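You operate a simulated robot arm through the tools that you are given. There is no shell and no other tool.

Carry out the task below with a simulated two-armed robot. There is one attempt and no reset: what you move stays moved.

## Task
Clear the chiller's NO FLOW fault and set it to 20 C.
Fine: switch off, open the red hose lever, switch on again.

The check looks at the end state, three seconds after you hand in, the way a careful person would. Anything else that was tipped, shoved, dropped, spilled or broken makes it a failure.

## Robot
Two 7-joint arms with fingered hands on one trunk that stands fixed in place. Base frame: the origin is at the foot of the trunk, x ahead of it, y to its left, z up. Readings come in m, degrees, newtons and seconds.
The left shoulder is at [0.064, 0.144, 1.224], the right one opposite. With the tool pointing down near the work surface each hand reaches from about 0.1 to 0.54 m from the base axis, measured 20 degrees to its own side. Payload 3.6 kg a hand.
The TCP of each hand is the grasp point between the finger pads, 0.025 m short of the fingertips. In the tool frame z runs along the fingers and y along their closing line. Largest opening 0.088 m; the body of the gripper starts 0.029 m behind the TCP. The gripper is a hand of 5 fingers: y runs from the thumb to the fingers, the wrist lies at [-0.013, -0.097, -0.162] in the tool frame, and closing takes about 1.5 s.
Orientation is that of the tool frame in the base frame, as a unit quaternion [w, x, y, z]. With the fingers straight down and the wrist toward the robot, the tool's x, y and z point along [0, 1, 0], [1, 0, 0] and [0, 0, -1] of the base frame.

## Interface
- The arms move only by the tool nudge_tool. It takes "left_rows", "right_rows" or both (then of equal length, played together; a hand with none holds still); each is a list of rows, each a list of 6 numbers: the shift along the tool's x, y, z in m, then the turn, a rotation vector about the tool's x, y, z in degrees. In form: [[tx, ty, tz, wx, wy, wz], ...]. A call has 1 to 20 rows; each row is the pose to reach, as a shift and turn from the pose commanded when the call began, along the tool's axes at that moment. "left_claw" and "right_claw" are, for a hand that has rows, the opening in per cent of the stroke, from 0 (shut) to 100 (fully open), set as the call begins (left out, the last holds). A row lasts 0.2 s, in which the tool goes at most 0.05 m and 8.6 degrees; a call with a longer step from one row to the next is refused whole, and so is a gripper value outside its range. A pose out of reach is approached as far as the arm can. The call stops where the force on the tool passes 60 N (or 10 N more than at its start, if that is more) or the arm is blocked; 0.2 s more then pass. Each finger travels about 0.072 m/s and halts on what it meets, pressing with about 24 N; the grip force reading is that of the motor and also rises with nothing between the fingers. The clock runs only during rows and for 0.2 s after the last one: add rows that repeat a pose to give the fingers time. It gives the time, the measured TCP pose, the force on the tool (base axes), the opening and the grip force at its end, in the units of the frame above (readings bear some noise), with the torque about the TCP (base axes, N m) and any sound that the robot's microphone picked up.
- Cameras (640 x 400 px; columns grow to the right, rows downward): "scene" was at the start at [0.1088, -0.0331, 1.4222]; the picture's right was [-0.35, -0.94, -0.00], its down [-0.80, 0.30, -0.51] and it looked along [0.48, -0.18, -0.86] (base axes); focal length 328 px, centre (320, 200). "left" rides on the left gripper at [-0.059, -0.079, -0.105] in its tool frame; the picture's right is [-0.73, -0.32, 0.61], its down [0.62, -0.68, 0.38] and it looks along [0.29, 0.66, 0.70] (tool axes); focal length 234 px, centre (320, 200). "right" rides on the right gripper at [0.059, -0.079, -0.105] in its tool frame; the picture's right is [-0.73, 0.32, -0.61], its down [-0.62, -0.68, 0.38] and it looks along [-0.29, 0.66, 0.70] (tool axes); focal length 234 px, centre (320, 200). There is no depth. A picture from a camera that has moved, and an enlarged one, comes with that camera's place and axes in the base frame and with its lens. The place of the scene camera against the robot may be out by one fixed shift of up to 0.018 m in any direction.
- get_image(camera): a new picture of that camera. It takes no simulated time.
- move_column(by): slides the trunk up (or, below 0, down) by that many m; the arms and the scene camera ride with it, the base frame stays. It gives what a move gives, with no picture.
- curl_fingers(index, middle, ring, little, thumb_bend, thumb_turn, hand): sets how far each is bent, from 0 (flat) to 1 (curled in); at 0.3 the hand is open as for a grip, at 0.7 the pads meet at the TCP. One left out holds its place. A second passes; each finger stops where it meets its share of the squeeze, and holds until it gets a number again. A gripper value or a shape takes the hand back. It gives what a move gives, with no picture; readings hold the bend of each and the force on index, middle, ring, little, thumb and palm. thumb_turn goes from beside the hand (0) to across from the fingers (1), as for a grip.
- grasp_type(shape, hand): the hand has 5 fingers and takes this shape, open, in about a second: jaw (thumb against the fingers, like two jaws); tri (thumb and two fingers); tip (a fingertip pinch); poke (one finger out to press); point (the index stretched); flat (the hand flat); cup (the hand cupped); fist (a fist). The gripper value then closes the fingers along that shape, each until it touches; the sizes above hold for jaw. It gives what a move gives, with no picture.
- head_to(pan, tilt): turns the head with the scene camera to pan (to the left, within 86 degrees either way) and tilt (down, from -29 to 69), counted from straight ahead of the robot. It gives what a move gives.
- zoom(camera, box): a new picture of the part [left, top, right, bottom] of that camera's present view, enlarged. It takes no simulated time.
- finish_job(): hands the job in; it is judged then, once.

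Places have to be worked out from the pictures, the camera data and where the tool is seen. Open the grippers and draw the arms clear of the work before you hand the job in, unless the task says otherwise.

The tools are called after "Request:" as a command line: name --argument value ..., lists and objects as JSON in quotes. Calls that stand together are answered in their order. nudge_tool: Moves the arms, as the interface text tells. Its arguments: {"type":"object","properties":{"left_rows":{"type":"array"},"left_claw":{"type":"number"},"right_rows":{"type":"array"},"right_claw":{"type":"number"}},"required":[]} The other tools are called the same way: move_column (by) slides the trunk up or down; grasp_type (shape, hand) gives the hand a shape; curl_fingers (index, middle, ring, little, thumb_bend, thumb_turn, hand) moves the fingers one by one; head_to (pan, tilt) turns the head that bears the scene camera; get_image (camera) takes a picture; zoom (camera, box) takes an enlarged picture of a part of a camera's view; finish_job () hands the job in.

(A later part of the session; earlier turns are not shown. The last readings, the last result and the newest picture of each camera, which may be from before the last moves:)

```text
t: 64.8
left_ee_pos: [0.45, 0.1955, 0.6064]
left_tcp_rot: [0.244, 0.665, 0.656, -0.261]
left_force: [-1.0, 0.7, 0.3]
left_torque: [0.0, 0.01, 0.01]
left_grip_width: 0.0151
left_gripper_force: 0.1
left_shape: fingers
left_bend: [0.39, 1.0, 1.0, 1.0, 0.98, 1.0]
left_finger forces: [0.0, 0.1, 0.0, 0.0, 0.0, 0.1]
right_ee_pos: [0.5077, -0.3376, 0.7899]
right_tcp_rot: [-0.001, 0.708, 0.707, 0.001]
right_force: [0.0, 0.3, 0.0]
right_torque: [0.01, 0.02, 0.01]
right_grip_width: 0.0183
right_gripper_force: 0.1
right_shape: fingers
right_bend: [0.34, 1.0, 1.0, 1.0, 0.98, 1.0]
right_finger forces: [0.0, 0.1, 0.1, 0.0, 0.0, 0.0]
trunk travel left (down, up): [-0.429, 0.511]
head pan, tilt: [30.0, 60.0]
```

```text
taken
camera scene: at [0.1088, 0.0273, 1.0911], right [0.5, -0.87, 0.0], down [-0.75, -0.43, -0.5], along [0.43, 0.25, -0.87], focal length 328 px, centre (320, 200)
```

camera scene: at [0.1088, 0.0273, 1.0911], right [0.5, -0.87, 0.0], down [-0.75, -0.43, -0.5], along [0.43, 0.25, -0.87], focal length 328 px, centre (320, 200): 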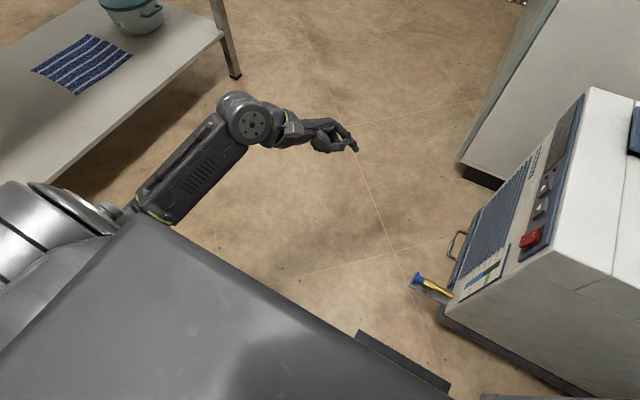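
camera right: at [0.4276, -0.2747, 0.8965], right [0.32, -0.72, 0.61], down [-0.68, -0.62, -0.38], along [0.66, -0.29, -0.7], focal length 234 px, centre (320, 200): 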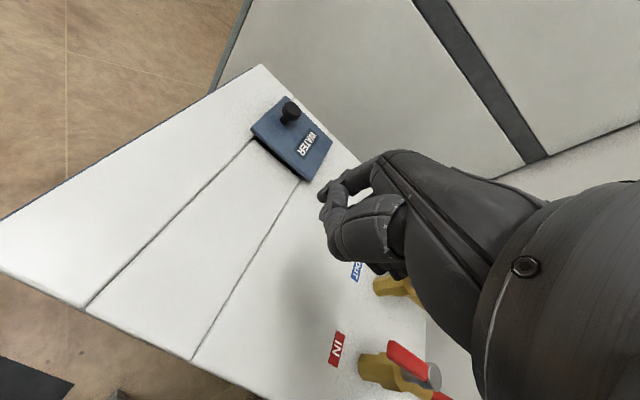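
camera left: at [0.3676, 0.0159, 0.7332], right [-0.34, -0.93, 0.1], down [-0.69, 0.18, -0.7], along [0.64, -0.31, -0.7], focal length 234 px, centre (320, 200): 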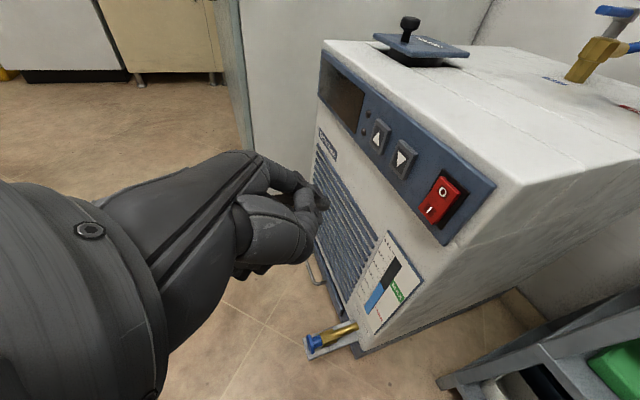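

With the hand out left, the elbow is also well out. I go back to the same starting pose (relative to the shoulder) from which the first press worked, then re-approach along that line.

Request:
nudge_tool --left_rows '[[0.025, -0.016, 0.004, 0, -1.2, 0], [0.05, -0.032, 0.0075, 0, -2.4, 0], [0.076, -0.0475, 0.0112, 0, -3.5, 0], [0.076, -0.0475, 0.0112, 0, -3.5, 0]]'

Request:
get_image --camera "scene"

```text
t: 65.8
left_ee_pos: [0.4022, 0.2447, 0.5485]
left_tcp_rot: [0.264, 0.657, 0.648, -0.282]
left_force: [-0.8, 0.4, 0.4]
left_torque: [-0.02, 0.0, 0.04]
left_grip_width: 0.0147
left_gripper_force: 0.1
left_shape: fingers
left_bend: [0.39, 1.0, 1.0, 1.0, 0.98, 1.0]
left_finger forces: [0.0, 0.0, 0.0, 0.1, 0.0, 0.0]
right_ee_pos: [0.5076, -0.3377, 0.7902]
right_tcp_rot: [-0.001, 0.707, 0.707, 0.001]
right_force: [0.4, -0.1, 0.7]
right_torque: [0.03, 0.02, 0.0]
right_grip_width: 0.0184
right_gripper_force: 0.1
right_shape: fingers
right_bend: [0.34, 1.0, 1.0, 1.0, 0.98, 1.0]
right_finger forces: [0.0, 0.0, 0.0, 0.1, 0.1, 0.0]
trunk travel left (down, up): [-0.429, 0.511]
head pan, tilt: [30.0, 60.0]
```

```text
taken
camera scene: at [0.1088, 0.0272, 1.0911], right [0.5, -0.87, 0.0], down [-0.75, -0.44, -0.5], along [0.43, 0.25, -0.87], focal length 328 px, centre (320, 200)
```

scene: 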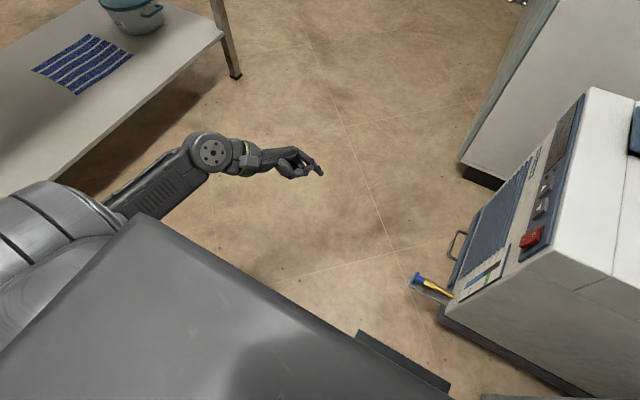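

The elbow is out to the left. I repeat the earlier approach line toward the panel and compare the arm's posture.

Request:
nudge_tool --left_rows '[[-0.0286, 0.0051, 0.0236, 0, 0, 0], [-0.0572, 0.0102, 0.0472, 0, 0, 0], [-0.0858, 0.0153, 0.0708, 0, 0, 0], [-0.1144, 0.0204, 0.0944, 0, 0, 0], [-0.143, 0.0255, 0.118, 0, 0, 0], [-0.1716, 0.0306, 0.1416, 0, 0, 0], [-0.2002, 0.0357, 0.1652, 0, 0, 0], [-0.2002, 0.0357, 0.1652, 0, 0, 0]]'

Request:
get_image --camera "scene"

Request:
head_to --pan -15 --tilt 55

Request:
get_image --camera "scene"

```text
t: 67.6
left_ee_pos: [0.4333, -0.0128, 0.574]
left_tcp_rot: [0.264, 0.656, 0.648, -0.282]
left_force: [0.6, 0.3, 0.5]
left_torque: [0.03, -0.02, -0.01]
left_grip_width: 0.0151
left_gripper_force: 0.1
left_shape: fingers
left_bend: [0.39, 1.0, 1.0, 1.0, 0.97, 1.0]
left_finger forces: [0.0, 0.1, 0.0, 0.0, 0.0, 0.0]
right_ee_pos: [0.508, -0.3372, 0.7907]
right_tcp_rot: [0.0, 0.707, 0.707, 0.0]
right_force: [0.7, 0.1, -1.6]
right_torque: [-0.01, 0.03, -0.02]
right_grip_width: 0.0184
right_gripper_force: 0.1
right_shape: fingers
right_bend: [0.34, 1.0, 1.0, 1.0, 0.98, 1.0]
right_finger forces: [0.1, 0.1, 0.0, 0.0, 0.1, 0.0]
trunk travel left (down, up): [-0.429, 0.511]
head pan, tilt: [30.0, 60.0]
```

```text
taken
camera scene: at [0.1087, 0.0275, 1.0911], right [0.5, -0.87, 0.0], down [-0.75, -0.44, -0.5], along [0.43, 0.25, -0.87], focal length 328 px, centre (320, 200)
```

scene: 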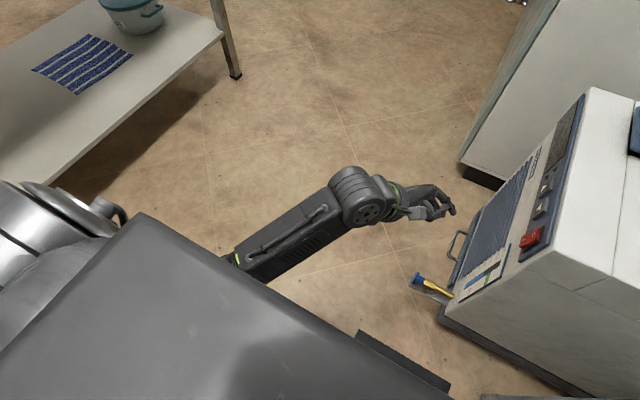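

```text
t: 68.7
left_ee_pos: [0.433, -0.0136, 0.574]
left_tcp_rot: [0.264, 0.656, 0.648, -0.282]
left_force: [-0.5, 0.1, 0.6]
left_torque: [-0.01, -0.01, -0.02]
left_grip_width: 0.0151
left_gripper_force: 0.1
left_shape: fingers
left_bend: [0.39, 1.0, 1.0, 1.0, 0.97, 1.0]
left_finger forces: [0.0, 0.1, 0.0, 0.0, 0.0, 0.0]
right_ee_pos: [0.5078, -0.3381, 0.79]
right_tcp_rot: [0.0, 0.707, 0.707, 0.0]
right_force: [-0.7, 0.6, 0.5]
right_torque: [0.01, -0.01, 0.0]
right_grip_width: 0.0184
right_gripper_force: 0.0
right_shape: fingers
right_bend: [0.34, 1.0, 1.0, 1.0, 0.98, 1.0]
right_finger forces: [0.0, 0.0, 0.1, 0.0, 0.1, 0.0]
trunk travel left (down, up): [-0.429, 0.511]
head pan, tilt: [-15.0, 55.0]
```

```text
taken
camera scene: at [0.1206, -0.0247, 1.0974], right [-0.26, -0.97, 0.0], down [-0.79, 0.21, -0.58], along [0.55, -0.15, -0.82], focal length 328 px, centre (320, 200)
```

scene: 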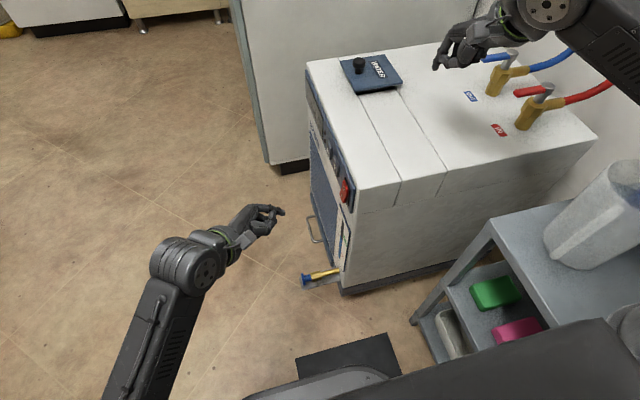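

The posture now resembles the one that worked. I advance to about 2.5 cm from the I half and check that the measured pose keeps up with the command.

Request:
nudge_tool --left_rows '[[-0.0229, 0.003, 0.0202, 0, 0, 0], [-0.0459, 0.006, 0.0404, 0, 0, 0], [-0.0688, 0.009, 0.0606, 0, 0, 0], [-0.0688, 0.009, 0.0606, 0, 0, 0]]'

Request:
zoom --camera "left" --box '[260, 60, 440, 260]'

Request:
get_image --camera "scene"

```text
t: 69.7
left_ee_pos: [0.4406, -0.1051, 0.5794]
left_tcp_rot: [0.264, 0.656, 0.648, -0.281]
left_force: [0.4, -0.4, -0.5]
left_torque: [-0.01, 0.03, 0.0]
left_grip_width: 0.015
left_gripper_force: 0.0
left_shape: fingers
left_bend: [0.39, 1.0, 1.0, 1.0, 0.97, 1.0]
left_finger forces: [0.0, 0.1, 0.0, 0.0, 0.1, 0.0]
right_ee_pos: [0.508, -0.3363, 0.79]
right_tcp_rot: [0.0, 0.708, 0.707, 0.0]
right_force: [-0.1, 1.1, 0.3]
right_torque: [0.02, -0.02, 0.0]
right_grip_width: 0.0186
right_gripper_force: 0.1
right_shape: fingers
right_bend: [0.34, 1.0, 1.0, 1.0, 0.98, 1.0]
right_finger forces: [0.1, 0.0, 0.0, 0.0, 0.0, 0.0]
trunk travel left (down, up): [-0.429, 0.511]
head pan, tilt: [-15.0, 55.0]
```

```text
2.00 times, centred on (350, 160) of left
camera zoom: at [0.3651, -0.071, 0.6976], right [-0.34, -0.94, 0.1], down [-0.69, 0.18, -0.7], along [0.64, -0.31, -0.71], focal length 468 px, centre (260, 280)
```

zoom: 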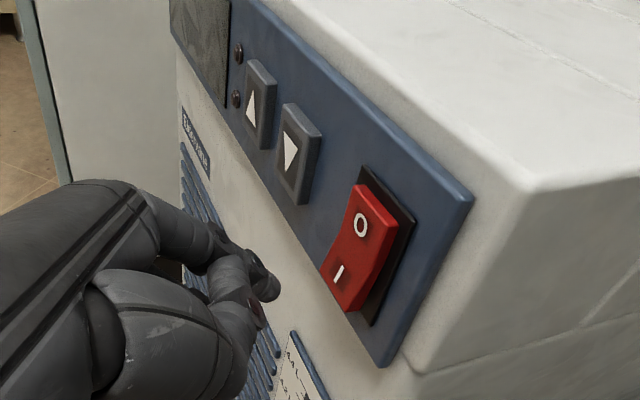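

```text
taken
camera scene: at [0.1209, -0.0246, 1.0974], right [-0.26, -0.97, 0.0], down [-0.79, 0.21, -0.58], along [0.55, -0.15, -0.82], focal length 328 px, centre (320, 200)
```

scene: 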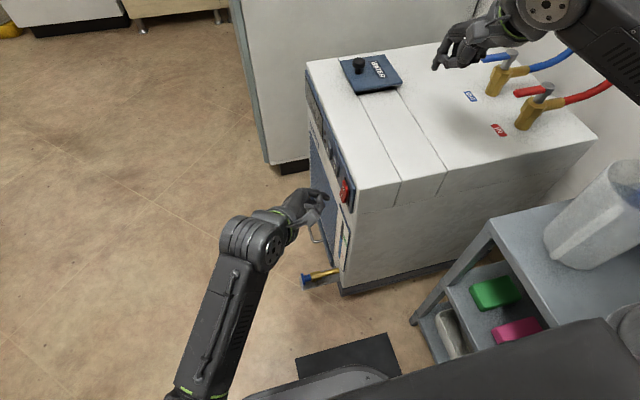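

Tracking is good now: commanded and measured agree. I press the I half in small steps.

Request:
nudge_tool --left_rows '[[-0.0084, 0.0003, 0.0086, 0, 0, 0], [-0.0126, 0.0004, 0.0129, 0, 0, 0], [-0.0153, 0.0005, 0.0158, 0, 0, 0], [-0.0181, 0.0006, 0.0186, 0, 0, 0], [-0.0209, 0.0006, 0.0215, 0, 0, 0], [-0.0237, 0.0007, 0.0243, 0, 0, 0]]'

Request:
zoom --camera "left" --box '[220, 30, 440, 250]'

Request:
zoom --camera "scene" --box '[270, 120, 390, 240]'

```text
t: 71.1
left_ee_pos: [0.4412, -0.1354, 0.5767]
left_tcp_rot: [0.261, 0.657, 0.65, -0.278]
left_force: [-0.4, 13.2, -1.6]
left_torque: [0.17, 0.06, 0.48]
left_grip_width: 0.0147
left_gripper_force: 6.7
left_shape: fingers
left_bend: [0.39, 1.0, 1.0, 1.0, 0.97, 1.0]
left_finger forces: [12.1, 0.0, 0.0, 0.1, 0.0, 0.1]
right_ee_pos: [0.5087, -0.3374, 0.7906]
right_tcp_rot: [0.0, 0.707, 0.707, 0.0]
right_force: [-0.3, 0.6, 0.7]
right_torque: [0.01, -0.03, 0.0]
right_grip_width: 0.0186
right_gripper_force: 0.0
right_shape: fingers
right_bend: [0.34, 1.0, 1.0, 1.0, 0.98, 1.0]
right_finger forces: [0.0, 0.0, 0.0, 0.0, 0.0, 0.0]
trunk travel left (down, up): [-0.429, 0.511]
head pan, tilt: [-15.0, 55.0]
```

```text
1.82 times, centred on (330, 140) of left
camera zoom: at [0.3651, -0.1024, 0.695], right [-0.34, -0.94, 0.09], down [-0.69, 0.18, -0.7], along [0.64, -0.3, -0.71], focal length 426 px, centre (302, 309)
```

zoom: 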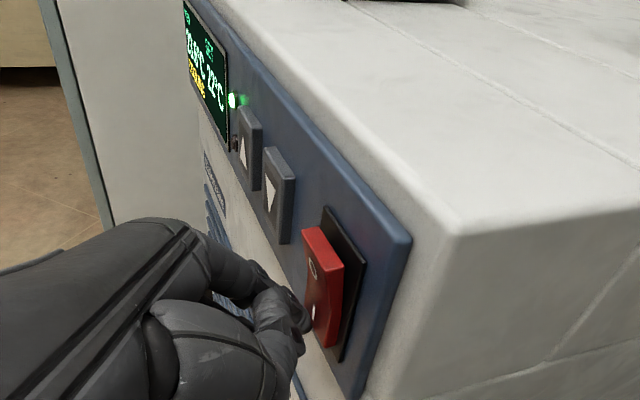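

```text
3.33 times, centred on (330, 180) of scene
camera zoom: at [0.1206, -0.0232, 1.0974], right [-0.26, -0.97, 0.01], down [-0.79, 0.21, -0.58], along [0.55, -0.15, -0.82], focal length 1092 px, centre (287, 267)
```

zoom: 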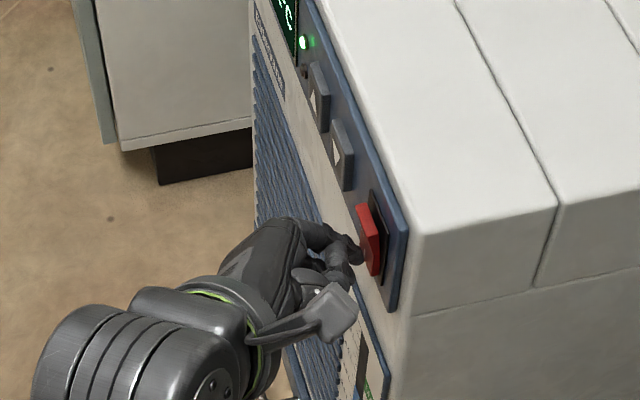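

The display is lit again with a green light, so the chiller is on. I back off along the same line and read the display.

Request:
nudge_tool --left_rows '[[0.01, 0, -0.0103, 0, 0, 0], [0.0237, -0.0007, -0.0243, 0, 0, 0], [0.0446, -0.001, -0.0458, 0, 0, 0], [0.0446, -0.001, -0.0458, 0, 0, 0]]'

Request:
zoom --camera "left" --box '[260, 40, 460, 240]'

Request:
zoom --camera "left" --box '[300, 40, 400, 140]'

```text
t: 72.1
left_ee_pos: [0.4402, -0.0741, 0.5806]
left_tcp_rot: [0.263, 0.657, 0.648, -0.281]
left_force: [-0.6, -0.2, 0.0]
left_torque: [0.03, -0.02, -0.02]
left_grip_width: 0.0146
left_gripper_force: 0.1
left_shape: fingers
left_bend: [0.4, 1.0, 1.0, 1.0, 0.97, 1.0]
left_finger forces: [0.0, 0.0, 0.0, 0.0, 0.0, 0.0]
right_ee_pos: [0.5079, -0.3381, 0.7909]
right_tcp_rot: [0.0, 0.707, 0.707, 0.001]
right_force: [0.6, 0.4, -0.1]
right_torque: [0.03, 0.01, 0.02]
right_grip_width: 0.0186
right_gripper_force: 0.0
right_shape: fingers
right_bend: [0.34, 1.0, 1.0, 1.0, 0.98, 1.0]
right_finger forces: [0.0, 0.0, 0.0, 0.0, 0.1, 0.0]
trunk travel left (down, up): [-0.429, 0.511]
head pan, tilt: [-15.0, 55.0]
```

```text
2.00 times, centred on (360, 140) of left
camera zoom: at [0.3638, -0.0414, 0.698], right [-0.34, -0.94, 0.1], down [-0.69, 0.18, -0.7], along [0.64, -0.31, -0.71], focal length 468 px, centre (240, 320)
```

zoom: 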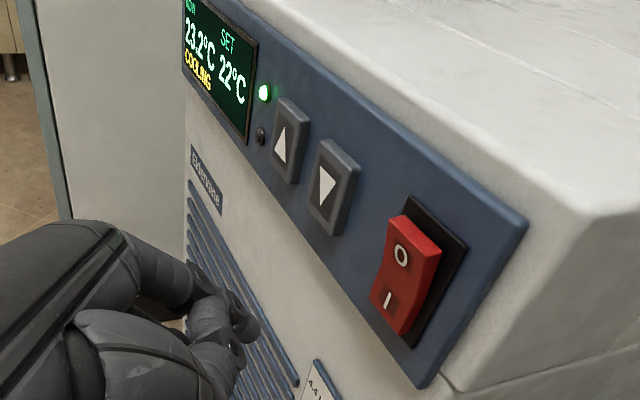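

```text
4.00 times, centred on (350, 90) of left
camera zoom: at [0.3638, -0.0414, 0.698], right [-0.34, -0.94, 0.1], down [-0.69, 0.18, -0.7], along [0.64, -0.31, -0.71], focal length 937 px, centre (200, 640)
```

zoom: 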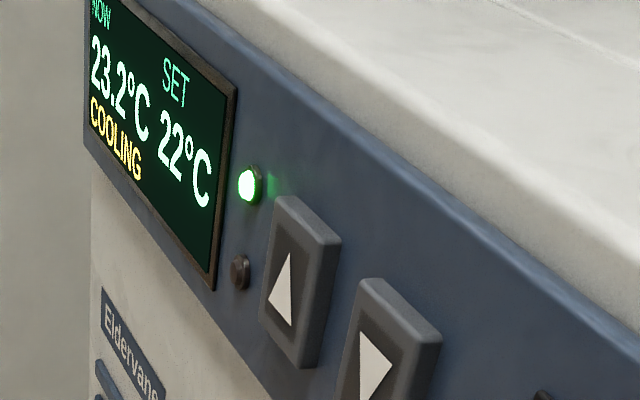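

It now reads COOLING with SET 22 °C and a green light, so NO FLOW is cleared. The down button's face is near (0.533, -0.158, 0.591); I move the fingertip in front of it.

Request:
nudge_tool --left_rows '[[-0.0114, 0.0193, -0.0005, 0, 0, 0], [-0.0229, 0.0387, -0.001, 0, 0, 0], [-0.0343, 0.058, -0.0015, 0, 0, 0], [-0.0343, 0.058, -0.0015, 0, 0, 0]]'

Request:
zoom --camera "left" --box '[260, 60, 440, 240]'

Request:
zoom --camera "scene" --box '[270, 90, 390, 210]'

```text
t: 73.1
left_ee_pos: [0.4975, -0.0987, 0.6034]
left_tcp_rot: [0.263, 0.656, 0.649, -0.282]
left_force: [-0.5, 1.0, 0.1]
left_torque: [0.0, -0.02, 0.01]
left_grip_width: 0.0147
left_gripper_force: 0.0
left_shape: fingers
left_bend: [0.4, 1.0, 1.0, 1.0, 0.97, 1.0]
left_finger forces: [0.0, 0.0, 0.0, 0.0, 0.0, 0.1]
right_ee_pos: [0.5076, -0.3373, 0.7905]
right_tcp_rot: [-0.001, 0.707, 0.707, 0.001]
right_force: [0.3, 0.7, 1.0]
right_torque: [0.03, 0.01, 0.05]
right_grip_width: 0.0186
right_gripper_force: 0.0
right_shape: fingers
right_bend: [0.34, 1.0, 1.0, 1.0, 0.98, 1.0]
right_finger forces: [0.1, 0.0, 0.0, 0.0, 0.1, 0.1]
trunk travel left (down, up): [-0.429, 0.511]
head pan, tilt: [-15.0, 55.0]
```

```text
2.22 times, centred on (350, 150) of left
camera zoom: at [0.4221, -0.0657, 0.7221], right [-0.34, -0.94, 0.1], down [-0.69, 0.18, -0.7], along [0.64, -0.31, -0.71], focal length 520 px, centre (253, 311)
```

zoom: 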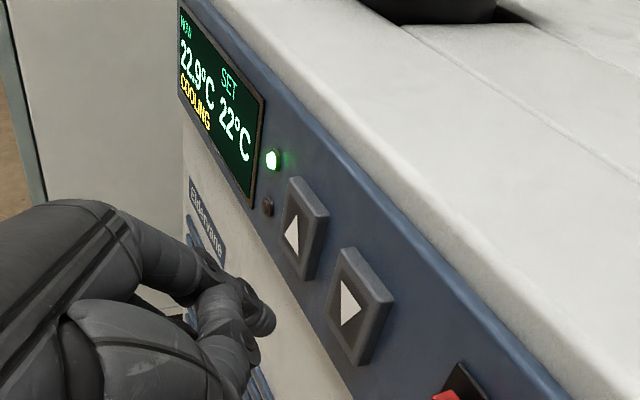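

```text
3.33 times, centred on (330, 150) of scene
camera zoom: at [0.1205, -0.0247, 1.0974], right [-0.26, -0.97, 0.0], down [-0.79, 0.21, -0.58], along [0.55, -0.15, -0.82], focal length 1092 px, centre (287, 367)
```

zoom: 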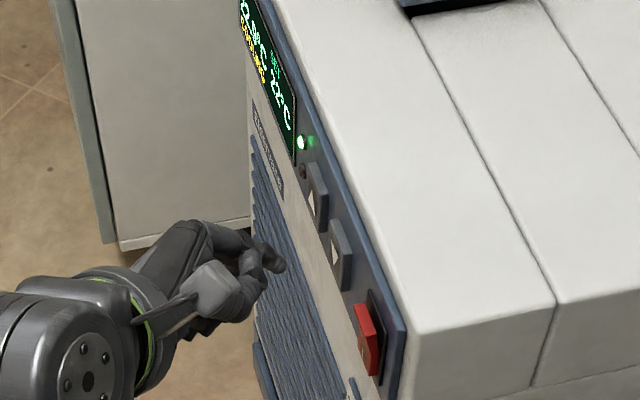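

Fingertip and button are aligned (tip x≈0.533, z≈0.593). I do one short press and release in a single move, then read the display.

Request:
nudge_tool --left_rows '[[-0.0125, 0.0004, 0.0129, 0, 0, 0], [-0.0188, 0.0006, 0.0193, 0, 0, 0], [-0.0237, 0.0007, 0.0243, 0, 0, 0], [-0.0265, 0.0008, 0.0272, 0, 0, 0], [-0.0153, 0.0005, 0.0158, 0, 0, 0], [0, 0, 0, 0, 0, 0]]'

Request:
zoom --camera "left" --box '[260, 60, 440, 240]'

```text
t: 74.5
left_ee_pos: [0.5009, -0.0956, 0.603]
left_tcp_rot: [0.262, 0.657, 0.65, -0.277]
left_force: [0.3, 0.2, 0.0]
left_torque: [0.01, 0.0, 0.03]
left_grip_width: 0.0147
left_gripper_force: 0.0
left_shape: fingers
left_bend: [0.4, 1.0, 1.0, 1.0, 0.97, 1.0]
left_finger forces: [0.0, 0.0, 0.0, 0.0, 0.0, 0.0]
right_ee_pos: [0.5085, -0.3375, 0.79]
right_tcp_rot: [0.0, 0.708, 0.707, 0.0]
right_force: [-0.2, -0.5, -0.3]
right_torque: [0.04, 0.01, -0.03]
right_grip_width: 0.0185
right_gripper_force: 0.2
right_shape: fingers
right_bend: [0.34, 1.0, 1.0, 1.0, 0.98, 1.0]
right_finger forces: [0.0, 0.0, 0.0, 0.0, 0.0, 0.1]
trunk travel left (down, up): [-0.429, 0.511]
head pan, tilt: [-15.0, 55.0]
```

```text
2.22 times, centred on (350, 150) of left
camera zoom: at [0.4247, -0.0624, 0.7215], right [-0.34, -0.94, 0.09], down [-0.69, 0.18, -0.7], along [0.64, -0.3, -0.71], focal length 520 px, centre (253, 311)
```

zoom: 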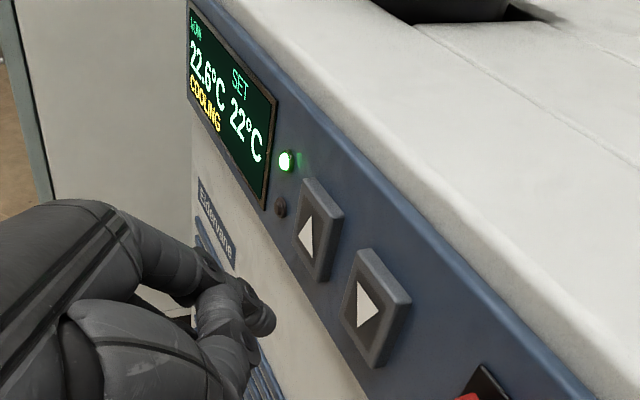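

Still 22, so that press was too shallow. I press again in steps and stop at depth to read the force.

Request:
nudge_tool --left_rows '[[-0.0125, 0.0, 0.0129, 0, 0, 0], [-0.0209, -0.001, 0.0215, 0, 0, 0], [-0.0251, -0.001, 0.0258, 0, 0, 0], [-0.0279, -0.001, 0.0287, 0, 0, 0]]'

Request:
zoom --camera "left" --box '[220, 30, 420, 230]'

Request:
zoom --camera "scene" --box '[270, 90, 390, 210]'

```text
t: 75.7
left_ee_pos: [0.504, -0.0978, 0.5662]
left_tcp_rot: [0.23, 0.662, 0.671, -0.242]
left_force: [0.2, 0.4, -0.4]
left_torque: [-0.01, 0.01, -0.02]
left_grip_width: 0.0149
left_gripper_force: 0.0
left_shape: fingers
left_bend: [0.4, 1.0, 1.0, 1.0, 0.97, 1.0]
left_finger forces: [0.0, 0.0, 0.0, 0.0, 0.1, 0.0]
right_ee_pos: [0.5086, -0.3413, 0.789]
right_tcp_rot: [-0.003, 0.706, 0.708, 0.001]
right_force: [0.1, -0.2, -0.1]
right_torque: [0.02, 0.01, 0.03]
right_grip_width: 0.0184
right_gripper_force: 0.1
right_shape: fingers
right_bend: [0.34, 1.0, 1.0, 1.0, 0.98, 1.0]
right_finger forces: [0.0, 0.1, 0.0, 0.0, 0.0, 0.1]
trunk travel left (down, up): [-0.429, 0.511]
head pan, tilt: [-15.0, 55.0]
stopped in row 4 (left hand): the arm was blocked; the commanded pose is now the measured one
```

```text
2.00 times, centred on (320, 130) of left
camera zoom: at [0.4295, -0.0792, 0.6882], right [-0.32, -0.95, -0.01], down [-0.7, 0.24, -0.68], along [0.64, -0.21, -0.74], focal length 468 px, centre (320, 340)
```

zoom: 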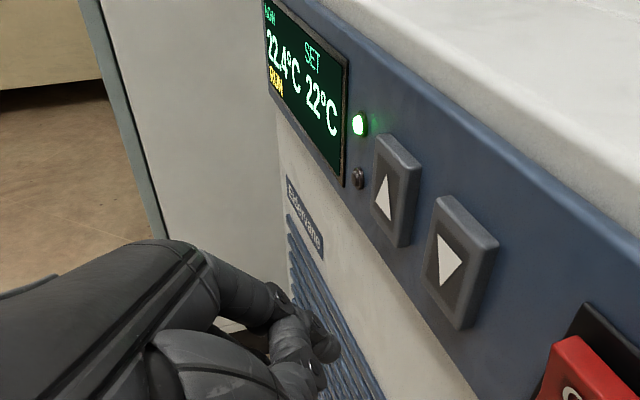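

```text
3.33 times, centred on (330, 150) of scene
camera zoom: at [0.1207, -0.025, 1.0974], right [-0.26, -0.97, 0.0], down [-0.79, 0.21, -0.58], along [0.55, -0.15, -0.82], focal length 1092 px, centre (287, 367)
```

zoom: 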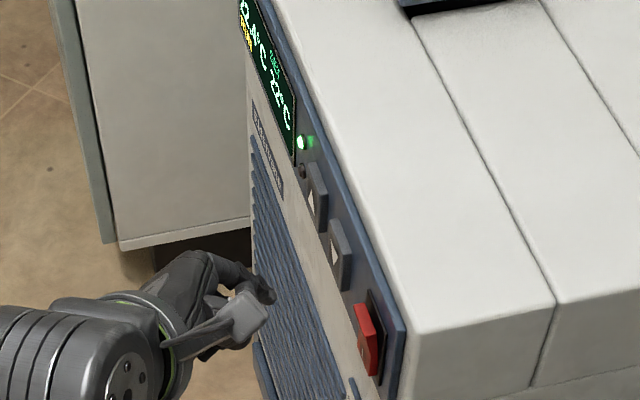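

Blocked once more: after contact with the torso the elbow stays tucked in. Yawing the hand about 22° clockwise should help, since it puts the wrist further out and forward and draws the elbow outward. I withdraw to the left and set that orientation there.

Request:
nudge_tool --left_rows '[[0.025, -0.0083, -0.0244, 0, 0, 0], [0.0501, -0.0165, -0.0489, 0, 0, 0], [0.0752, -0.0248, -0.0733, 0, 0, 0], [0.1002, -0.033, -0.0977, 2.1, -0.84, 2.34], [0.1253, -0.0413, -0.1222, 4.2, -1.69, 4.69], [0.1503, -0.0495, -0.1466, 6.3, -2.53, 7.03], [0.1754, -0.0578, -0.171, 8.4, -3.37, 9.37], [0.2004, -0.066, -0.1954, 10.5, -4.21, 11.71], [0.2255, -0.0743, -0.2199, 12.6, -5.06, 14.06], [0.2505, -0.0825, -0.2443, 14.7, -5.9, 16.4], [0.2505, -0.0825, -0.2443, 14.7, -5.9, 16.4]]'

Request:
head_to --pan 30 --tilt 60

Request:
get_image --camera "scene"

Request:
get_image --camera "left"

```text
t: 78.1
left_ee_pos: [0.4209, 0.2465, 0.6014]
left_tcp_rot: [0.213, 0.762, 0.519, -0.325]
left_force: [-0.4, 0.2, -0.1]
left_torque: [0.02, 0.02, 0.01]
left_grip_width: 0.0146
left_gripper_force: 0.0
left_shape: fingers
left_bend: [0.4, 1.0, 1.0, 1.0, 0.97, 1.0]
left_finger forces: [0.0, 0.1, 0.0, 0.0, 0.1, 0.0]
right_ee_pos: [0.5094, -0.34, 0.7887]
right_tcp_rot: [-0.002, 0.707, 0.707, 0.002]
right_force: [0.9, 0.5, -0.3]
right_torque: [0.0, -0.04, 0.04]
right_grip_width: 0.0186
right_gripper_force: 0.0
right_shape: fingers
right_bend: [0.34, 1.0, 1.0, 1.0, 0.98, 1.0]
right_finger forces: [0.0, 0.0, 0.0, 0.0, 0.1, 0.0]
trunk travel left (down, up): [-0.429, 0.511]
head pan, tilt: [-15.0, 55.0]
```

```text
t: 79.2
left_ee_pos: [0.4225, 0.2469, 0.601]
left_tcp_rot: [0.213, 0.761, 0.519, -0.325]
left_force: [-0.3, 0.1, 0.6]
left_torque: [0.02, -0.01, 0.0]
left_grip_width: 0.0146
left_gripper_force: 0.1
left_shape: fingers
left_bend: [0.4, 1.0, 1.0, 1.0, 0.97, 1.0]
left_finger forces: [0.0, 0.0, 0.0, 0.1, 0.1, 0.1]
right_ee_pos: [0.5084, -0.3412, 0.7885]
right_tcp_rot: [-0.001, 0.706, 0.708, 0.002]
right_force: [-0.5, 0.4, -0.9]
right_torque: [0.02, -0.02, -0.01]
right_grip_width: 0.0184
right_gripper_force: 0.0
right_shape: fingers
right_bend: [0.34, 1.0, 1.0, 1.0, 0.98, 1.0]
right_finger forces: [0.1, 0.0, 0.1, 0.1, 0.1, 0.0]
trunk travel left (down, up): [-0.429, 0.511]
head pan, tilt: [30.0, 60.0]
```

```text
taken
camera scene: at [0.1088, 0.0273, 1.0911], right [0.5, -0.87, 0.0], down [-0.75, -0.43, -0.5], along [0.43, 0.25, -0.87], focal length 328 px, centre (320, 200)
```

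scene: 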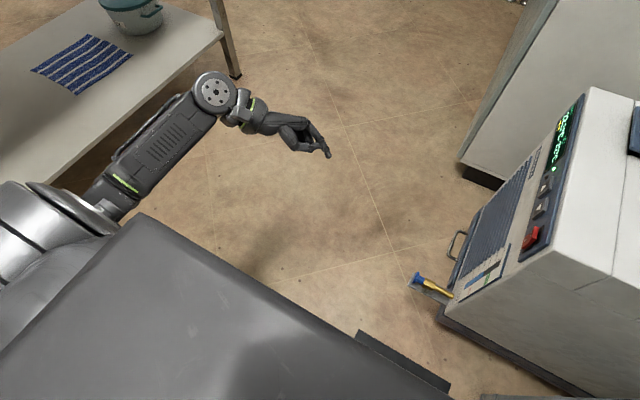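

```text
taken
camera left: at [0.364, 0.306, 0.7185], right [-0.65, -0.76, 0.1], down [-0.58, 0.4, -0.71], along [0.49, -0.52, -0.7], focal length 234 px, centre (320, 200)
```

left: 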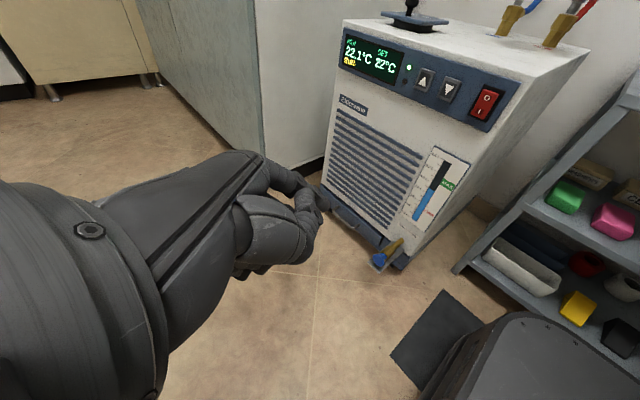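

The elbow now shows clear of the chest. I re-approach with the yawed hand to a standoff in front of the down button.

Request:
nudge_tool --left_rows '[[-0.0203, 0.023, 0.0195, 0, 0, 0], [-0.0406, 0.046, 0.039, 0, 0, 0], [-0.0609, 0.0689, 0.0585, 0, 0, 0], [-0.0813, 0.0919, 0.078, 0, 0, 0], [-0.1016, 0.1149, 0.0974, 0, 0, 0], [-0.1219, 0.1379, 0.1169, 0, 0, 0], [-0.1422, 0.1608, 0.1364, 0, 0, 0], [-0.1625, 0.1838, 0.1559, 0, 0, 0], [-0.1625, 0.1838, 0.1559, 0, 0, 0]]'

Request:
get_image --camera "scene"

Request:
get_image --camera "left"

```text
t: 81.2
left_ee_pos: [0.5094, -0.0297, 0.607]
left_tcp_rot: [0.212, 0.761, 0.52, -0.326]
left_force: [-0.8, -0.1, 0.0]
left_torque: [0.0, 0.0, -0.02]
left_grip_width: 0.0145
left_gripper_force: 0.0
left_shape: fingers
left_bend: [0.4, 1.0, 1.0, 1.0, 0.97, 1.0]
left_finger forces: [0.1, 0.0, 0.1, 0.0, 0.0, 0.0]
right_ee_pos: [0.5092, -0.3405, 0.7895]
right_tcp_rot: [-0.001, 0.707, 0.707, 0.002]
right_force: [-0.6, 0.0, -0.3]
right_torque: [0.0, 0.0, -0.01]
right_grip_width: 0.0186
right_gripper_force: 0.0
right_shape: fingers
right_bend: [0.34, 1.0, 1.0, 1.0, 0.98, 1.0]
right_finger forces: [0.0, 0.0, 0.1, 0.0, 0.1, 0.0]
trunk travel left (down, up): [-0.429, 0.511]
head pan, tilt: [30.0, 60.0]
```

```text
taken
camera scene: at [0.1088, 0.0275, 1.0911], right [0.5, -0.87, 0.0], down [-0.75, -0.44, -0.5], along [0.43, 0.25, -0.87], focal length 328 px, centre (320, 200)
```

scene: 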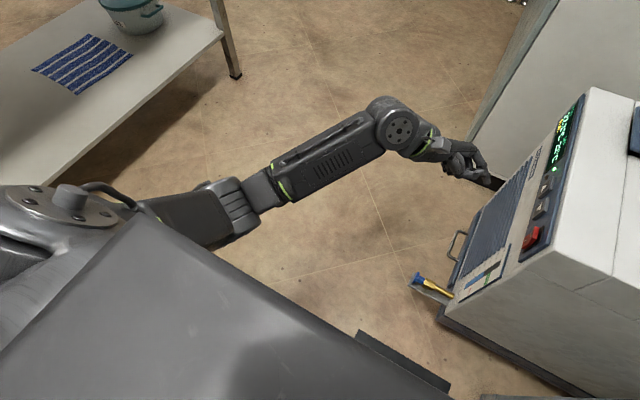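

```text
taken
camera left: at [0.4511, 0.0293, 0.7243], right [-0.65, -0.76, 0.1], down [-0.58, 0.4, -0.71], along [0.49, -0.52, -0.7], focal length 234 px, centre (320, 200)
```

left: 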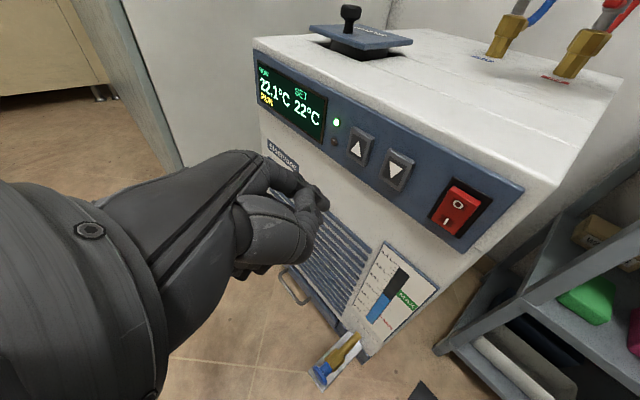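

Much better: upper arm and elbow are now plainly outside the chest. I zoom for alignment on the down button.

Request:
zoom --camera "left" --box '[290, 90, 450, 230]'

```text
2.86 times, centred on (370, 160) of left
camera zoom: at [0.4511, 0.0293, 0.7243], right [-0.65, -0.76, 0.1], down [-0.58, 0.4, -0.71], along [0.49, -0.52, -0.7], focal length 669 px, centre (177, 314)
```

zoom: 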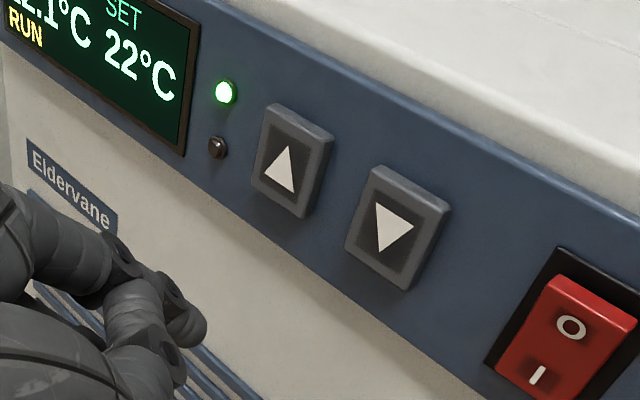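

Tip x≈0.533, z≈0.595 and button centre (0.533, -0.158, 0.593): aligned. I advance 6.5 cm in -y, staying about 2.5 cm off the button.

Request:
nudge_tool --left_rows '[[-0.0163, 0.0093, 0.0166, 0, 0, 0], [-0.0294, 0.0168, 0.0298, 0, 0, 0], [-0.0424, 0.0242, 0.043, 0, 0, 0], [-0.0424, 0.0242, 0.043, 0, 0, 0]]'

Request:
zoom --camera "left" --box '[260, 60, 440, 240]'

Request:
get_image --camera "scene"

```text
t: 82.2
left_ee_pos: [0.5098, -0.0939, 0.6073]
left_tcp_rot: [0.213, 0.761, 0.519, -0.326]
left_force: [-0.8, -0.4, 0.1]
left_torque: [0.01, -0.02, 0.0]
left_grip_width: 0.0145
left_gripper_force: 0.0
left_shape: fingers
left_bend: [0.4, 1.0, 1.0, 1.0, 0.97, 1.0]
left_finger forces: [0.0, 0.1, 0.1, 0.0, 0.1, 0.1]
right_ee_pos: [0.5084, -0.3407, 0.7896]
right_tcp_rot: [-0.001, 0.707, 0.707, 0.001]
right_force: [-0.4, -0.1, 0.4]
right_torque: [-0.02, 0.0, -0.02]
right_grip_width: 0.0185
right_gripper_force: 0.0
right_shape: fingers
right_bend: [0.34, 1.0, 1.0, 1.0, 0.98, 1.0]
right_finger forces: [0.0, 0.0, 0.0, 0.1, 0.0, 0.1]
trunk travel left (down, up): [-0.429, 0.511]
head pan, tilt: [30.0, 60.0]
```

```text
2.22 times, centred on (350, 150) of left
camera zoom: at [0.4515, -0.0358, 0.7239], right [-0.65, -0.76, 0.1], down [-0.58, 0.4, -0.71], along [0.49, -0.52, -0.7], focal length 520 px, centre (253, 311)
```

zoom: 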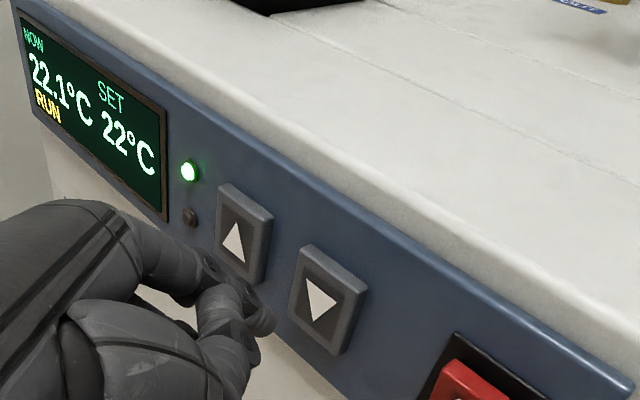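

```text
taken
camera scene: at [0.1088, 0.0274, 1.0911], right [0.5, -0.87, 0.0], down [-0.75, -0.44, -0.5], along [0.43, 0.25, -0.87], focal length 328 px, centre (320, 200)
```

scene: 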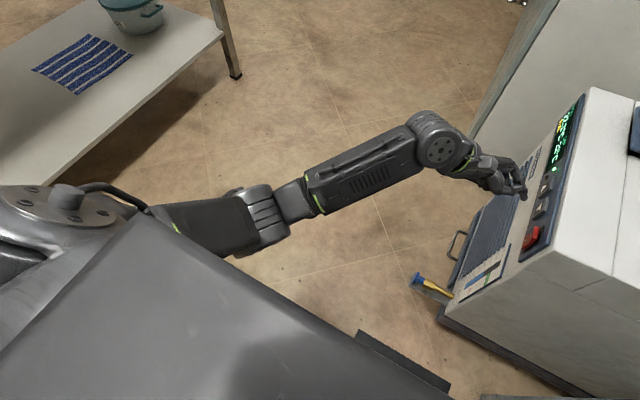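

Tracking is exact and the button is about 2.5 cm ahead. One press and release, then I read the display.

Request:
nudge_tool --left_rows '[[-0.0098, 0.0056, 0.0099, 0, 0, 0], [-0.0157, 0.0089, 0.0159, 0, 0, 0], [-0.0196, 0.0112, 0.0199, 0, 0, 0], [-0.0222, 0.0127, 0.0225, 0, 0, 0], [-0.0098, 0.0056, 0.0099, 0, 0, 0], [0, 0, 0, 0, 0, 0]]'

Request:
zoom --camera "left" --box '[240, 60, 420, 240]'

```text
t: 83.7
left_ee_pos: [0.5085, -0.0945, 0.6075]
left_tcp_rot: [0.214, 0.761, 0.519, -0.325]
left_force: [0.4, -0.2, 0.1]
left_torque: [0.01, -0.01, -0.01]
left_grip_width: 0.0141
left_gripper_force: 0.0
left_shape: fingers
left_bend: [0.41, 1.0, 1.0, 1.0, 0.97, 1.0]
left_finger forces: [0.0, 0.0, 0.0, 0.0, 0.0, 0.0]
right_ee_pos: [0.5101, -0.341, 0.788]
right_tcp_rot: [-0.002, 0.707, 0.707, 0.001]
right_force: [0.2, 0.2, 0.5]
right_torque: [0.03, 0.02, -0.01]
right_grip_width: 0.0185
right_gripper_force: 0.0
right_shape: fingers
right_bend: [0.34, 1.0, 1.0, 1.0, 0.98, 1.0]
right_finger forces: [0.0, 0.0, 0.0, 0.0, 0.1, 0.0]
trunk travel left (down, up): [-0.429, 0.511]
head pan, tilt: [30.0, 60.0]
heard: click
```

```text
2.22 times, centred on (330, 150) of left
camera zoom: at [0.4512, -0.0353, 0.7246], right [-0.65, -0.76, 0.1], down [-0.58, 0.4, -0.71], along [0.49, -0.52, -0.7], focal length 520 px, centre (298, 311)
```

zoom: 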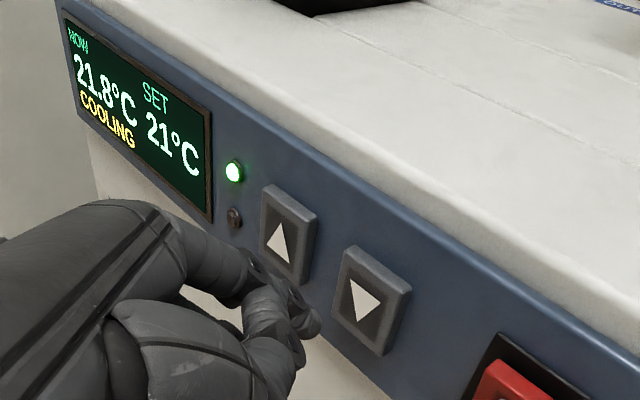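

A click, and the setpoint now reads 21 °C. I repeat the same press once more.

Request:
nudge_tool --left_rows '[[-0.0098, 0.0056, 0.0099, 0, 0, 0], [-0.0157, 0.0089, 0.0159, 0, 0, 0], [-0.0196, 0.0112, 0.0199, 0, 0, 0], [-0.0222, 0.0127, 0.0225, 0, 0, 0], [-0.0098, 0.0056, 0.0099, 0, 0, 0], [0, 0, 0, 0, 0, 0]]'

Request:
zoom --camera "left" --box '[240, 60, 420, 240]'

```text
t: 85.0
left_ee_pos: [0.5083, -0.0945, 0.6071]
left_tcp_rot: [0.213, 0.761, 0.519, -0.327]
left_force: [-1.2, 0.0, 0.0]
left_torque: [0.01, -0.01, 0.01]
left_grip_width: 0.0141
left_gripper_force: 0.0
left_shape: fingers
left_bend: [0.41, 1.0, 1.0, 1.0, 0.97, 1.0]
left_finger forces: [0.0, 0.0, 0.0, 0.0, 0.0, 0.1]
right_ee_pos: [0.5094, -0.3405, 0.7897]
right_tcp_rot: [-0.001, 0.707, 0.707, 0.001]
right_force: [-0.1, -0.8, -0.5]
right_torque: [0.03, 0.01, -0.03]
right_grip_width: 0.0184
right_gripper_force: 0.0
right_shape: fingers
right_bend: [0.34, 1.0, 1.0, 1.0, 0.98, 1.0]
right_finger forces: [0.0, 0.0, 0.1, 0.0, 0.0, 0.0]
trunk travel left (down, up): [-0.429, 0.511]
head pan, tilt: [30.0, 60.0]
heard: click
```

```text
2.22 times, centred on (330, 150) of left
camera zoom: at [0.4506, -0.0355, 0.7245], right [-0.65, -0.76, 0.1], down [-0.58, 0.4, -0.71], along [0.49, -0.52, -0.7], focal length 520 px, centre (298, 311)
```

zoom: 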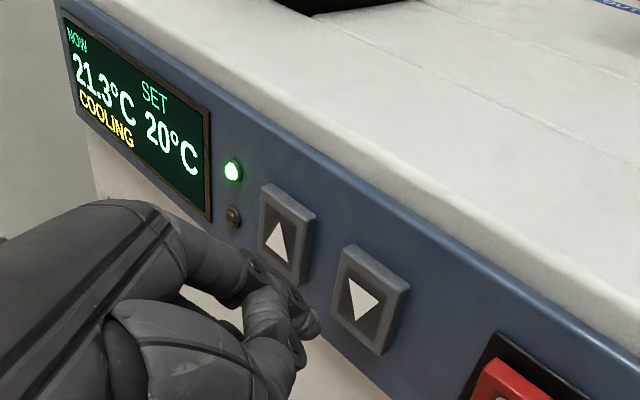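

SET reads 20 °C and it is cooling. I withdraw the left hand to the left along the same way.

Request:
nudge_tool --left_rows '[[0.0212, -0.0121, -0.0215, 0, 0, 0], [0.0424, -0.0242, -0.043, 0, 0, 0], [0.0627, -0.0472, -0.0625, 0, 0, 0], [0.083, -0.0702, -0.082, 0, 0, 0], [0.1033, -0.0931, -0.1015, 0, 0, 0], [0.1237, -0.1161, -0.121, 0, 0, 0], [0.144, -0.1391, -0.1404, 0, 0, 0], [0.1643, -0.1621, -0.1599, 0, 0, 0], [0.1846, -0.185, -0.1794, 0, 0, 0], [0.2049, -0.208, -0.1989, 0, 0, 0], [0.2049, -0.208, -0.1989, 0, 0, 0]]'

Request:
grasp_type --shape "jaw" --hand "left"

Request:
head_to --pan -40 --tilt 50

Request:
get_image --camera "scene"

Request:
get_image --camera "left"

```text
t: 87.5
left_ee_pos: [0.4217, 0.249, 0.6015]
left_tcp_rot: [0.213, 0.761, 0.519, -0.325]
left_force: [0.1, 0.2, 0.3]
left_torque: [-0.03, -0.02, -0.01]
left_grip_width: 0.0139
left_gripper_force: 0.1
left_shape: fingers
left_bend: [0.41, 1.0, 1.0, 1.0, 0.97, 1.0]
left_finger forces: [0.0, 0.0, 0.0, 0.1, 0.0, 0.0]
right_ee_pos: [0.5089, -0.3426, 0.7893]
right_tcp_rot: [-0.001, 0.707, 0.707, 0.002]
right_force: [0.4, 1.1, 0.1]
right_torque: [-0.01, 0.01, 0.0]
right_grip_width: 0.0186
right_gripper_force: 0.0
right_shape: fingers
right_bend: [0.34, 1.0, 1.0, 1.0, 0.98, 1.0]
right_finger forces: [0.0, 0.0, 0.0, 0.1, 0.0, 0.0]
trunk travel left (down, up): [-0.429, 0.511]
head pan, tilt: [30.0, 60.0]
```

```text
t: 88.3
left_ee_pos: [0.4203, 0.2476, 0.6029]
left_tcp_rot: [0.213, 0.761, 0.519, -0.326]
left_force: [-0.3, 0.4, 0.0]
left_torque: [-0.02, 0.03, 0.01]
left_grip_width: 0.0874
left_gripper_force: 0.0
left_shape: jaw
left_bend: [0.3, 0.3, 0.3, 0.3, 0.3, 0.98]
left_finger forces: [0.0, 0.0, 0.0, 0.0, 0.1, 0.0]
right_ee_pos: [0.5081, -0.3411, 0.79]
right_tcp_rot: [-0.001, 0.707, 0.707, 0.002]
right_force: [-0.3, 1.0, 0.8]
right_torque: [0.03, 0.02, -0.03]
right_grip_width: 0.0186
right_gripper_force: 0.1
right_shape: fingers
right_bend: [0.34, 1.0, 1.0, 1.0, 0.98, 1.0]
right_finger forces: [0.1, 0.0, 0.0, 0.0, 0.0, 0.1]
trunk travel left (down, up): [-0.429, 0.511]
head pan, tilt: [30.0, 60.0]
```

```text
t: 89.8
left_ee_pos: [0.4213, 0.2487, 0.6018]
left_tcp_rot: [0.214, 0.761, 0.52, -0.325]
left_force: [0.0, 0.7, 0.2]
left_torque: [0.05, 0.03, -0.01]
left_grip_width: 0.0876
left_gripper_force: 0.1
left_shape: jaw
left_bend: [0.3, 0.3, 0.3, 0.3, 0.3, 0.98]
left_finger forces: [0.1, 0.1, 0.0, 0.0, 0.0, 0.0]
right_ee_pos: [0.51, -0.34, 0.7887]
right_tcp_rot: [-0.002, 0.706, 0.708, 0.001]
right_force: [-0.5, -0.2, -0.2]
right_torque: [0.04, -0.02, -0.03]
right_grip_width: 0.0187
right_gripper_force: 0.0
right_shape: fingers
right_bend: [0.34, 1.0, 1.0, 1.0, 0.98, 1.0]
right_finger forces: [0.2, 0.1, 0.0, 0.0, 0.0, 0.1]
trunk travel left (down, up): [-0.429, 0.511]
head pan, tilt: [-40.0, 50.0]
```

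```text
taken
camera scene: at [0.1101, -0.0554, 1.104], right [-0.64, -0.77, 0.0], down [-0.59, 0.49, -0.65], along [0.49, -0.42, -0.76], focal length 328 px, centre (320, 200)
```

scene: 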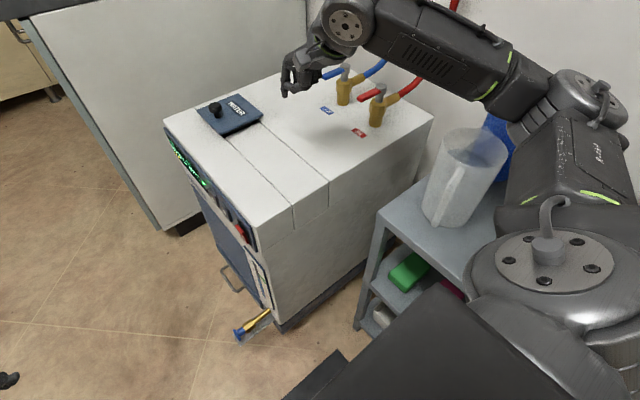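

```text
taken
camera left: at [0.3629, 0.3066, 0.7186], right [-0.65, -0.76, 0.1], down [-0.58, 0.4, -0.71], along [0.49, -0.52, -0.7], focal length 234 px, centre (320, 200)
```

left: 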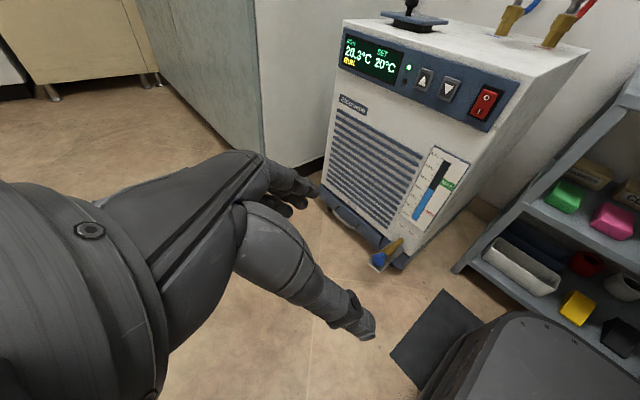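

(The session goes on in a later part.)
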